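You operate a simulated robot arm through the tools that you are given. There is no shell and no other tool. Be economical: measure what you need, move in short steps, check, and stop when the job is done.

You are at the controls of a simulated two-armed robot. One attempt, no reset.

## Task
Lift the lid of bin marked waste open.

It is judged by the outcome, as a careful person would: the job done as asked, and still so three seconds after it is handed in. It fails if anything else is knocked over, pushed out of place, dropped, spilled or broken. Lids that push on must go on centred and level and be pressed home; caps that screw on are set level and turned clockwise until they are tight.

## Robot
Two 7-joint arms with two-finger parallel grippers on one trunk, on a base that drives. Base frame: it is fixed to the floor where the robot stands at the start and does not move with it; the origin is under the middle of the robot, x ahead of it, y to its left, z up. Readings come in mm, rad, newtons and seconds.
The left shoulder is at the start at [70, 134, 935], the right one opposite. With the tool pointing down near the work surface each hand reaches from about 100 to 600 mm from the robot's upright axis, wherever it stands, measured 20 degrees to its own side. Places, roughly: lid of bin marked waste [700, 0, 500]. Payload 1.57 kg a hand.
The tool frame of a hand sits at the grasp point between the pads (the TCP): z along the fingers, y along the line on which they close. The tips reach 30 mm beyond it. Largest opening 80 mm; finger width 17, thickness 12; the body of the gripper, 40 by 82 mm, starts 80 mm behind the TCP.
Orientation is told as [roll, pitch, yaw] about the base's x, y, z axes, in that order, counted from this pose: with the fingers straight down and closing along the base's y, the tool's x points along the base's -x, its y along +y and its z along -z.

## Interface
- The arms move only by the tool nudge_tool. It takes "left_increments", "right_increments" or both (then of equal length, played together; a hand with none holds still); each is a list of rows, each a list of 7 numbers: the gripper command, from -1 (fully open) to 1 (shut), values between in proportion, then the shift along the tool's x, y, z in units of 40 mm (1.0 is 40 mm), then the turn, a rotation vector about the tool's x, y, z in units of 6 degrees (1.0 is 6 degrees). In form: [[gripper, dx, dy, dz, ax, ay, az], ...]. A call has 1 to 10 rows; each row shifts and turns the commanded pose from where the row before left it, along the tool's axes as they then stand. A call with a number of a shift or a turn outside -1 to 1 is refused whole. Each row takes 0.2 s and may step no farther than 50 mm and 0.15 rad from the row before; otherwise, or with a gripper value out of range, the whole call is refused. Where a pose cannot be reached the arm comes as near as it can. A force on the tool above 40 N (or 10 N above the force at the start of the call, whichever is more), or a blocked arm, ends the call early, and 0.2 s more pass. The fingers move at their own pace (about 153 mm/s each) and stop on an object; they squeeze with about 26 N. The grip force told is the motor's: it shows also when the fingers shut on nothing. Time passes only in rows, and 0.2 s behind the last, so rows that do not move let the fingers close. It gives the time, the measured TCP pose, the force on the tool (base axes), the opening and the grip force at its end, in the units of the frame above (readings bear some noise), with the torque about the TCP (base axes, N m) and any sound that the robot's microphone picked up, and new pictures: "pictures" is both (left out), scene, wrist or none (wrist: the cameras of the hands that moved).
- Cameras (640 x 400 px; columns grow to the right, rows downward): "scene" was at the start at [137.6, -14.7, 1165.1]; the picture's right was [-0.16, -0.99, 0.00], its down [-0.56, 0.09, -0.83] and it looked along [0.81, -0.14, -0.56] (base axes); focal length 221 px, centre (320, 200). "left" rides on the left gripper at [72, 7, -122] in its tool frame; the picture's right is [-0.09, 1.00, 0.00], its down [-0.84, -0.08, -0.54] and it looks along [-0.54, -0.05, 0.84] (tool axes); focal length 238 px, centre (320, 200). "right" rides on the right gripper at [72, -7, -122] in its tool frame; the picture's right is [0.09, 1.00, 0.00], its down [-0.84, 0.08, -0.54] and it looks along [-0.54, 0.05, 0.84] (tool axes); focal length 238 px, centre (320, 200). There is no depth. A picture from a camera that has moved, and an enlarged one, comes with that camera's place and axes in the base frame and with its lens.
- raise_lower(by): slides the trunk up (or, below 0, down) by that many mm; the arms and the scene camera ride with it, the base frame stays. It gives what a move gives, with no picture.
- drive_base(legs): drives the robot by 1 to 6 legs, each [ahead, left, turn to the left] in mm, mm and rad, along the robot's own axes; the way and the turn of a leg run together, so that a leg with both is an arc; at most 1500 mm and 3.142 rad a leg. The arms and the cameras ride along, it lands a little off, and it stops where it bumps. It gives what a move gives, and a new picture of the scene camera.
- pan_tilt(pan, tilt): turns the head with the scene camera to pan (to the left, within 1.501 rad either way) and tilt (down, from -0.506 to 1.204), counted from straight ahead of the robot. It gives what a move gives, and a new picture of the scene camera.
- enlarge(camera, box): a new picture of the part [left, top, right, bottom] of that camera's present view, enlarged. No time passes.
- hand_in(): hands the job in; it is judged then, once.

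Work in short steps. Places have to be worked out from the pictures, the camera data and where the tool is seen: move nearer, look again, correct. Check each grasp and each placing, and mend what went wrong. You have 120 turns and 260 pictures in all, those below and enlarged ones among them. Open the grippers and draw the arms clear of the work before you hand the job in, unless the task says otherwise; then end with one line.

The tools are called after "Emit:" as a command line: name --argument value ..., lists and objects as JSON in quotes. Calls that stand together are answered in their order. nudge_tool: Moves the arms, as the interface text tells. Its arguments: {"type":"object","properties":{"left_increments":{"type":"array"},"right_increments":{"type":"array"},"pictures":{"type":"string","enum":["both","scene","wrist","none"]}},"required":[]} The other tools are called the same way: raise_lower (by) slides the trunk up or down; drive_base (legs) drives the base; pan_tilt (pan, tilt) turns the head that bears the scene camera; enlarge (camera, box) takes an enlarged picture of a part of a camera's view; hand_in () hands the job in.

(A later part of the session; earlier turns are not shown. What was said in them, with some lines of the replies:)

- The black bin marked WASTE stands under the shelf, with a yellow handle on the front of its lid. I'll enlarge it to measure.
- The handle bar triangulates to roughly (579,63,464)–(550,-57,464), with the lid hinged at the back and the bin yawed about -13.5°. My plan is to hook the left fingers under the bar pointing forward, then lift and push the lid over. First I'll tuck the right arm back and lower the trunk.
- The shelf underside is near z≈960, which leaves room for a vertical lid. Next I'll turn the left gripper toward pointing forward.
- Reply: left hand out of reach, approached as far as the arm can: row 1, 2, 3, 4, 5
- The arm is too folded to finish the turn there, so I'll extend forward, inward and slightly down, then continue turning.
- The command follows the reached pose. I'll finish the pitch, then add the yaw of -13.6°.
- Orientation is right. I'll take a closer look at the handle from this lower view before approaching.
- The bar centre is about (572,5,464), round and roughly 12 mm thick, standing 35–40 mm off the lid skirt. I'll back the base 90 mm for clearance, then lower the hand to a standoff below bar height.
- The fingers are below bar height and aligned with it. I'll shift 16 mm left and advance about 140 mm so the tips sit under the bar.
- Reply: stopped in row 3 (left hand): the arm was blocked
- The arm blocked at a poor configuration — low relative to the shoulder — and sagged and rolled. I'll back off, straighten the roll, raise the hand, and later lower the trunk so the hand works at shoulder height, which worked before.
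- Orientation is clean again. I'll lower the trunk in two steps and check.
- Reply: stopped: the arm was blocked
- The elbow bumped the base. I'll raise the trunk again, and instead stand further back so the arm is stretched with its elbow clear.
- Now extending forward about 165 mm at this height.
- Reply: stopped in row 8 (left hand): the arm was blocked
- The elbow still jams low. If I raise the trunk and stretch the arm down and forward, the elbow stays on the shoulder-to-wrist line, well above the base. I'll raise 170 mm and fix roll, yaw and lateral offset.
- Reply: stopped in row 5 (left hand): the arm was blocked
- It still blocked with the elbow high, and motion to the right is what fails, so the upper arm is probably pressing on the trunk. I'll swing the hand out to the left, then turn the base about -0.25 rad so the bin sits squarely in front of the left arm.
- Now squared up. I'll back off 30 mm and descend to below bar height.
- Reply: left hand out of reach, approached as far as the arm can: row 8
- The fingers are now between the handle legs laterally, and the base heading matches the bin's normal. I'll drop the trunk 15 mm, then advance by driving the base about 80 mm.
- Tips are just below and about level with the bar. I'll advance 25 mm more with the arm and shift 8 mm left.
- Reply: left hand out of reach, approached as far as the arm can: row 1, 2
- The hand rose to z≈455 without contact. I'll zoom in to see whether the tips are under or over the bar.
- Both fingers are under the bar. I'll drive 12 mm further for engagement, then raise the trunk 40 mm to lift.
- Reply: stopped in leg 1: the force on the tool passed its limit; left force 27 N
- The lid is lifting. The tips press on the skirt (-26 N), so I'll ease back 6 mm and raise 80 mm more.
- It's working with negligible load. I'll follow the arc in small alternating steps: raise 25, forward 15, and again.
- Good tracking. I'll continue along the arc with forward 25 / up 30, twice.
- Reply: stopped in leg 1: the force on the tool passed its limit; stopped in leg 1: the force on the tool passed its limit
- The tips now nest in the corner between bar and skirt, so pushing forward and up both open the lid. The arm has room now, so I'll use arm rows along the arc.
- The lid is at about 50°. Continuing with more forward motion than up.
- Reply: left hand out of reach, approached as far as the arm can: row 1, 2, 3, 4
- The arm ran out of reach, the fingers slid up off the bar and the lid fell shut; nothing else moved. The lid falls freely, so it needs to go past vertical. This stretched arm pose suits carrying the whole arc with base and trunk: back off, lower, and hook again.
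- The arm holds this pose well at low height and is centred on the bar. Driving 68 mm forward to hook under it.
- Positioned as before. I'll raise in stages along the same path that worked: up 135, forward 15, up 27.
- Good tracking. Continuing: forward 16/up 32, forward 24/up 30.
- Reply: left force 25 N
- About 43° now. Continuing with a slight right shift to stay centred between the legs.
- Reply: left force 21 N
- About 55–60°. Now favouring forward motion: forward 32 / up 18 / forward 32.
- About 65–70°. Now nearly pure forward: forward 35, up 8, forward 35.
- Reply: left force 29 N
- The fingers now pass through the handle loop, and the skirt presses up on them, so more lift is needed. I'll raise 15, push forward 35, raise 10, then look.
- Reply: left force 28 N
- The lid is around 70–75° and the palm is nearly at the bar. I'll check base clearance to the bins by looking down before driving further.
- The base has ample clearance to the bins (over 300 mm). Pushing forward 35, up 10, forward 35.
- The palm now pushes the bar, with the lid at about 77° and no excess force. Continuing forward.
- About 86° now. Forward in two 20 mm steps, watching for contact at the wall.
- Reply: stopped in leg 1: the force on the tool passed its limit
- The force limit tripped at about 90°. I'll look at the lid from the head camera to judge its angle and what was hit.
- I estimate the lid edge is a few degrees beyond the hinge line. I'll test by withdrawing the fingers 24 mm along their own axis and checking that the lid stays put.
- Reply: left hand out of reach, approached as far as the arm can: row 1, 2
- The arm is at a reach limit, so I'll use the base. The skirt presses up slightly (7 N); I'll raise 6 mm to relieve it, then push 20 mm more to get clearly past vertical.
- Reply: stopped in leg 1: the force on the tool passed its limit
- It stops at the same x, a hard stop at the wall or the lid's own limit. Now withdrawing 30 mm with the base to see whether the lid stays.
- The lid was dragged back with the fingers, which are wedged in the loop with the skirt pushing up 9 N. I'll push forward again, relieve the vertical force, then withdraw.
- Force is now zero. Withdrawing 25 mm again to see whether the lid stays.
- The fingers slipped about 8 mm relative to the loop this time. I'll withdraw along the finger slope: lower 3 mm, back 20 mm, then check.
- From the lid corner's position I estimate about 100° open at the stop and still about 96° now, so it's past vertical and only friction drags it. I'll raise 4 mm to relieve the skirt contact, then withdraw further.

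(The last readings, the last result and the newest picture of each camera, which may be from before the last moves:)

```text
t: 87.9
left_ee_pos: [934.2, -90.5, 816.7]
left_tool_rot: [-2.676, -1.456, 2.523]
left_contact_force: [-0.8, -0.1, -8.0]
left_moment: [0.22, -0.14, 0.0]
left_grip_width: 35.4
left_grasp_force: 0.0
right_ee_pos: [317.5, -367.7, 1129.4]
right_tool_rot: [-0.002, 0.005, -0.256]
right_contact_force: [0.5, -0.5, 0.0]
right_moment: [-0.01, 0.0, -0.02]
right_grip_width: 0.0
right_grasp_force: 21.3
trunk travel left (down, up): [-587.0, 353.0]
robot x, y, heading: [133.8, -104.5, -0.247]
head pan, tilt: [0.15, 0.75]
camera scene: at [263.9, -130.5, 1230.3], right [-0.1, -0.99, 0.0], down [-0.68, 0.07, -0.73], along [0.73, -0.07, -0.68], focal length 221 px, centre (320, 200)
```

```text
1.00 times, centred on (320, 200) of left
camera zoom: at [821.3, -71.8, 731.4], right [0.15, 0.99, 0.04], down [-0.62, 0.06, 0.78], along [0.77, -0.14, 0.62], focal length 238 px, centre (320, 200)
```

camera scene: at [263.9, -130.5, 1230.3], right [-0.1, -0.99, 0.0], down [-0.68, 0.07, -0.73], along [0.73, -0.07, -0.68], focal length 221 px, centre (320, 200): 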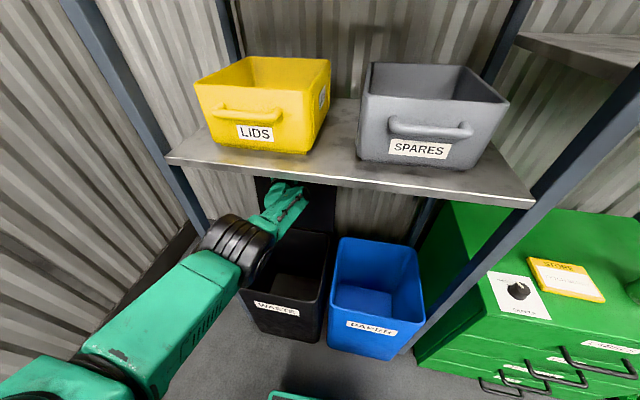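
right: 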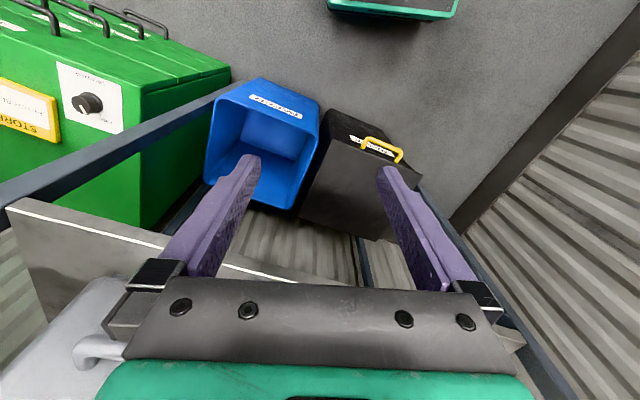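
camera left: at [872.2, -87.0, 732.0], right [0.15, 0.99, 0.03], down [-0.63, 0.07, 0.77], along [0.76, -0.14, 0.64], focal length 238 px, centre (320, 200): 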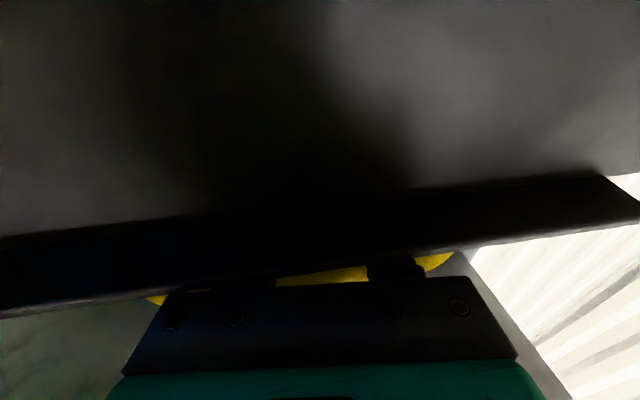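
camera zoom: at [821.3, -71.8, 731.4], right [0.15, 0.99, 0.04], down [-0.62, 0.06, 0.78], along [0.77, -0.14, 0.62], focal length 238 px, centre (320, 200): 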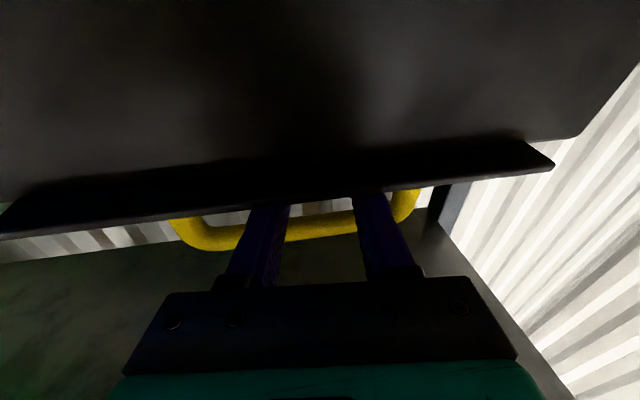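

Raising freed the lid and it swung back to its open rest. The bar now presses the fingers down (-8 N), so I'll lower 4 mm and keep backing out along the finger slope.

Emit:
raise_lower --by -4

Emit:
drive_base --legs '[[-18, 0, 0]]'

Emit:
enlarge --camera "left" --box '[0, 0, 640, 400]'

```text
t: 88.4
left_ee_pos: [933.9, -89.9, 814.0]
left_tool_rot: [-2.678, -1.455, 2.526]
left_contact_force: [0.3, -0.3, -0.7]
left_moment: [0.04, 0.01, -0.01]
left_grip_width: 36.2
left_grasp_force: 0.0
right_ee_pos: [314.9, -367.6, 1125.8]
right_tool_rot: [-0.001, 0.003, -0.255]
right_contact_force: [0.2, -0.1, 0.2]
right_moment: [0.04, 0.01, 0.02]
right_grip_width: 0.0
right_grasp_force: 21.4
trunk travel left (down, up): [-583.0, 357.0]
robot x, y, heading: [129.1, -111.4, -0.249]
head pan, tilt: [0.15, 0.75]
```

```text
t: 89.2
left_ee_pos: [915.8, -85.9, 812.1]
left_tool_rot: [-2.674, -1.455, 2.521]
left_contact_force: [-0.7, 0.4, -5.1]
left_moment: [0.13, 0.1, 0.04]
left_grip_width: 35.5
left_grasp_force: 0.0
right_ee_pos: [299.6, -361.7, 1125.4]
right_tool_rot: [0.0, 0.004, -0.254]
right_contact_force: [0.2, -0.3, 0.0]
right_moment: [0.02, -0.03, 0.02]
right_grip_width: 0.0
right_grasp_force: 21.1
trunk travel left (down, up): [-583.0, 357.0]
robot x, y, heading: [114.2, -107.1, -0.248]
head pan, tilt: [0.15, 0.75]
camera scene: at [246.1, -125.9, 1226.4], right [-0.1, -1.0, 0.0], down [-0.68, 0.07, -0.73], along [0.73, -0.07, -0.68], focal length 221 px, centre (320, 200)
```

scene: 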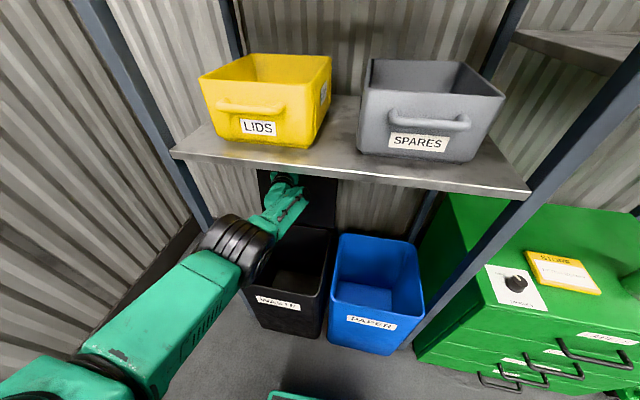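

```text
1.00 times, centred on (320, 200) of left
camera zoom: at [803.5, -67.0, 727.4], right [0.15, 0.99, 0.04], down [-0.62, 0.06, 0.78], along [0.77, -0.14, 0.62], focal length 238 px, centre (320, 200)
```

zoom: 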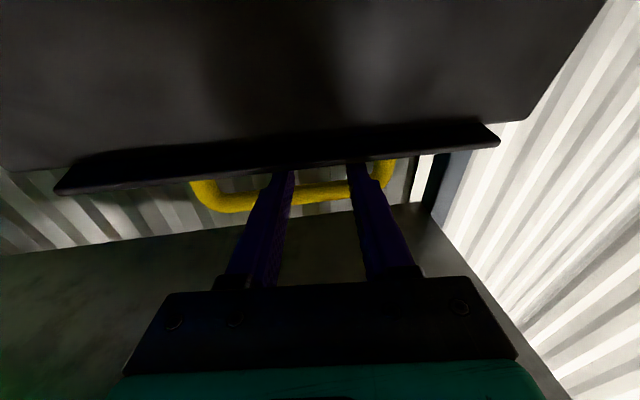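

The lid stays put. Lower 4, back 18, lower 3, back 30 to fully clear the loop.

Emit:
raise_lower --by -4

Emit:
drive_base --legs '[[-18, 0, 0]]'

Emit:
raise_lower --by -3

Emit:
drive_base --legs '[[-30, 0, 0]]'

Emit:
enlarge --camera "left" --box '[0, 0, 640, 400]'

```text
t: 89.7
left_ee_pos: [916.1, -85.3, 808.7]
left_tool_rot: [-2.68, -1.455, 2.525]
left_contact_force: [0.5, -0.3, 0.7]
left_moment: [0.04, 0.0, 0.02]
left_grip_width: 35.9
left_grasp_force: 0.1
right_ee_pos: [299.0, -362.7, 1121.7]
right_tool_rot: [0.0, 0.003, -0.255]
right_contact_force: [-0.9, 0.2, 0.4]
right_moment: [0.02, -0.01, 0.01]
right_grip_width: 0.0
right_grasp_force: 21.4
trunk travel left (down, up): [-579.0, 361.0]
robot x, y, heading: [114.6, -103.7, -0.25]
head pan, tilt: [0.15, 0.75]
```

```text
t: 90.5
left_ee_pos: [899.2, -82.0, 808.8]
left_tool_rot: [-2.67, -1.457, 2.518]
left_contact_force: [-1.1, 0.5, 0.2]
left_moment: [0.01, 0.01, 0.04]
left_grip_width: 36.1
left_grasp_force: 0.1
right_ee_pos: [281.7, -359.5, 1121.1]
right_tool_rot: [0.002, 0.005, -0.254]
right_contact_force: [0.0, -0.3, 0.3]
right_moment: [0.04, 0.04, 0.01]
right_grip_width: 0.0
right_grasp_force: 21.6
trunk travel left (down, up): [-579.0, 361.0]
robot x, y, heading: [96.3, -102.0, -0.248]
head pan, tilt: [0.15, 0.75]
camera scene: at [229.1, -121.5, 1222.3], right [-0.1, -1.0, 0.0], down [-0.68, 0.07, -0.73], along [0.73, -0.07, -0.68], focal length 221 px, centre (320, 200)
```

scene: 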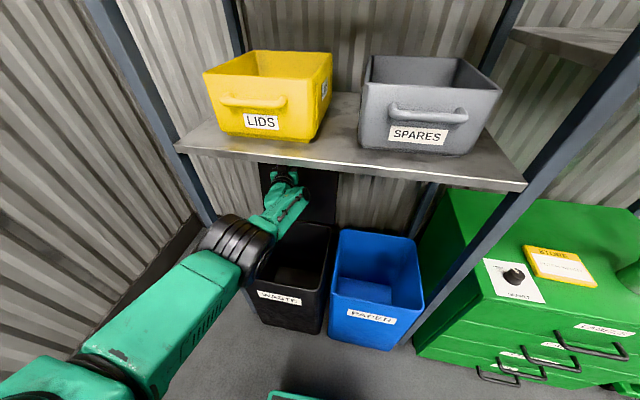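

```text
t: 91.0
left_ee_pos: [898.2, -82.4, 805.6]
left_tool_rot: [-2.675, -1.455, 2.522]
left_contact_force: [0.4, -0.2, 1.3]
left_moment: [-0.01, 0.04, 0.04]
left_grip_width: 35.9
left_grasp_force: 0.0
right_ee_pos: [280.8, -358.0, 1118.2]
right_tool_rot: [0.001, 0.004, -0.254]
right_contact_force: [0.5, -0.2, 0.6]
right_moment: [-0.02, 0.04, 0.0]
right_grip_width: 0.0
right_grasp_force: 21.6
trunk travel left (down, up): [-576.0, 364.0]
robot x, y, heading: [99.4, -103.0, -0.251]
head pan, tilt: [0.15, 0.75]
```

```text
t: 91.8
left_ee_pos: [869.5, -73.0, 806.2]
left_tool_rot: [-2.67, -1.456, 2.517]
left_contact_force: [-0.3, -0.9, -0.4]
left_moment: [-0.01, 0.03, 0.02]
left_grip_width: 35.8
left_grasp_force: 0.0
right_ee_pos: [253.6, -351.9, 1116.9]
right_tool_rot: [0.0, 0.003, -0.254]
right_contact_force: [0.5, -0.2, -0.1]
right_moment: [-0.01, 0.01, 0.03]
right_grip_width: 0.1
right_grasp_force: 21.3
trunk travel left (down, up): [-576.0, 364.0]
robot x, y, heading: [66.9, -93.5, -0.243]
head pan, tilt: [0.15, 0.75]
camera scene: at [199.8, -113.9, 1219.4], right [-0.1, -1.0, 0.0], down [-0.68, 0.07, -0.73], along [0.73, -0.07, -0.68], focal length 221 px, centre (320, 200)
```

scene: 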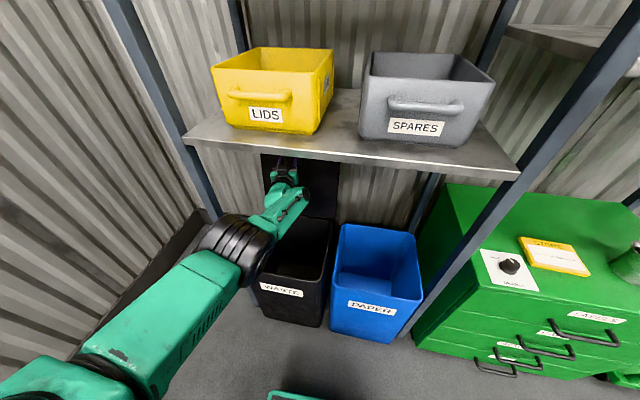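

```text
1.00 times, centred on (320, 200) of left
camera zoom: at [757.0, -54.2, 720.1], right [0.14, 0.99, 0.04], down [-0.62, 0.06, 0.78], along [0.77, -0.14, 0.62], focal length 238 px, centre (320, 200)
```

zoom: 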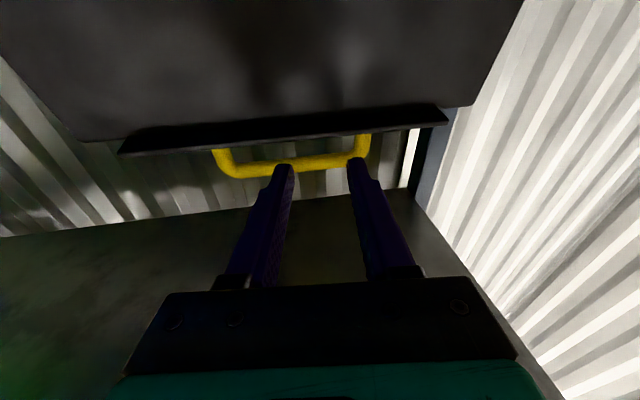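

The fingers are clear of the loop and the lid is standing open on its own. Backing the robot well away and opening the grippers.

Emit:
drive_base --legs '[[-400, 0, 0]]'

Emit:
nudge_tool --left_increments '[[-1, 0, 0, 0, 0, 0, 0], [-1, 0, 0, 0, 0, 0, 0]]' --right_increments '[[-1, 0, 0, 0, 0, 0, 0], [-1, 0, 0, 0, 0, 0, 0]]' --pictures "none"

Emit:
pan_tilt --pan 0.05 --tilt 0.5

```text
t: 94.3
left_ee_pos: [485.2, 23.9, 806.5]
left_tool_rot: [-2.674, -1.458, 2.522]
left_contact_force: [0.4, -0.6, -0.3]
left_moment: [0.04, -0.03, 0.0]
left_grip_width: 35.8
left_grasp_force: 0.0
right_ee_pos: [-130.9, -253.7, 1117.9]
right_tool_rot: [0.001, 0.004, -0.253]
right_contact_force: [0.5, -0.4, -0.7]
right_moment: [0.04, -0.03, 0.04]
right_grip_width: 0.2
right_grasp_force: 21.4
trunk travel left (down, up): [-576.0, 364.0]
robot x, y, heading: [-318.5, 8.8, -0.249]
head pan, tilt: [0.15, 0.75]
camera scene: at [-185.0, -16.5, 1219.6], right [-0.1, -1.0, 0.0], down [-0.68, 0.07, -0.73], along [0.73, -0.07, -0.68], focal length 221 px, centre (320, 200)
```

scene: 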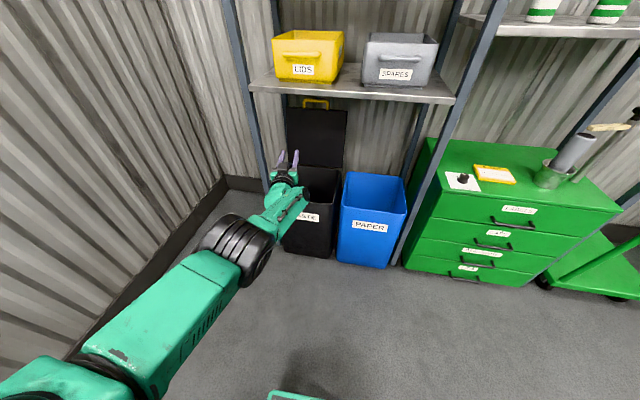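

```text
t: 94.9
left_ee_pos: [486.2, 24.2, 806.3]
left_tool_rot: [-2.676, -1.455, 2.523]
left_contact_force: [-0.5, -0.6, -0.1]
left_moment: [0.01, 0.0, 0.03]
left_grip_width: 80.0
left_grasp_force: 0.1
right_ee_pos: [-132.0, -252.8, 1118.7]
right_tool_rot: [0.002, 0.006, -0.254]
right_contact_force: [-0.3, -1.1, -0.3]
right_moment: [0.0, -0.02, 0.0]
right_grip_width: 80.0
right_grasp_force: 0.1
trunk travel left (down, up): [-576.0, 364.0]
robot x, y, heading: [-315.9, 5.8, -0.249]
head pan, tilt: [0.15, 0.75]
```

```text
t: 95.7
left_ee_pos: [486.2, 22.9, 805.5]
left_tool_rot: [-2.676, -1.456, 2.523]
left_contact_force: [0.2, 0.3, -0.6]
left_moment: [-0.02, -0.01, 0.0]
left_grip_width: 79.9
left_grasp_force: 0.0
right_ee_pos: [-131.5, -253.3, 1117.9]
right_tool_rot: [0.001, 0.006, -0.253]
right_contact_force: [0.5, -0.5, -0.1]
right_moment: [0.01, 0.01, -0.04]
right_grip_width: 80.0
right_grasp_force: 0.0
trunk travel left (down, up): [-576.0, 364.0]
robot x, y, heading: [-312.2, 5.0, -0.25]
head pan, tilt: [0.051, 0.499]
camera scene: at [-178.2, -26.2, 1241.5], right [-0.2, -0.98, 0.0], down [-0.47, 0.09, -0.88], along [0.86, -0.17, -0.48], focal length 221 px, centre (320, 200)
```

scene: 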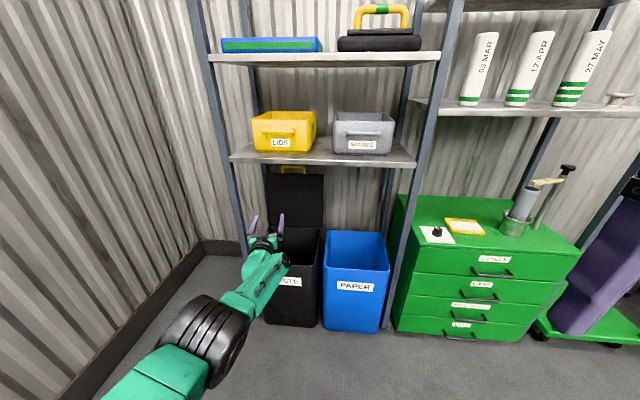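

The lid stands open by itself, nothing else has moved, and the arms are clear with the grippers open. Handing in.

Emit:
hand_in

```text
The job is handed in.
```

The lid of the waste bin is lifted open past vertical and was standing on its own when I handed the job in. The first lift slipped and the lid dropped shut, but the second one held. In the last picture nothing else looks disturbed, and both arms are clear with the grippers open.
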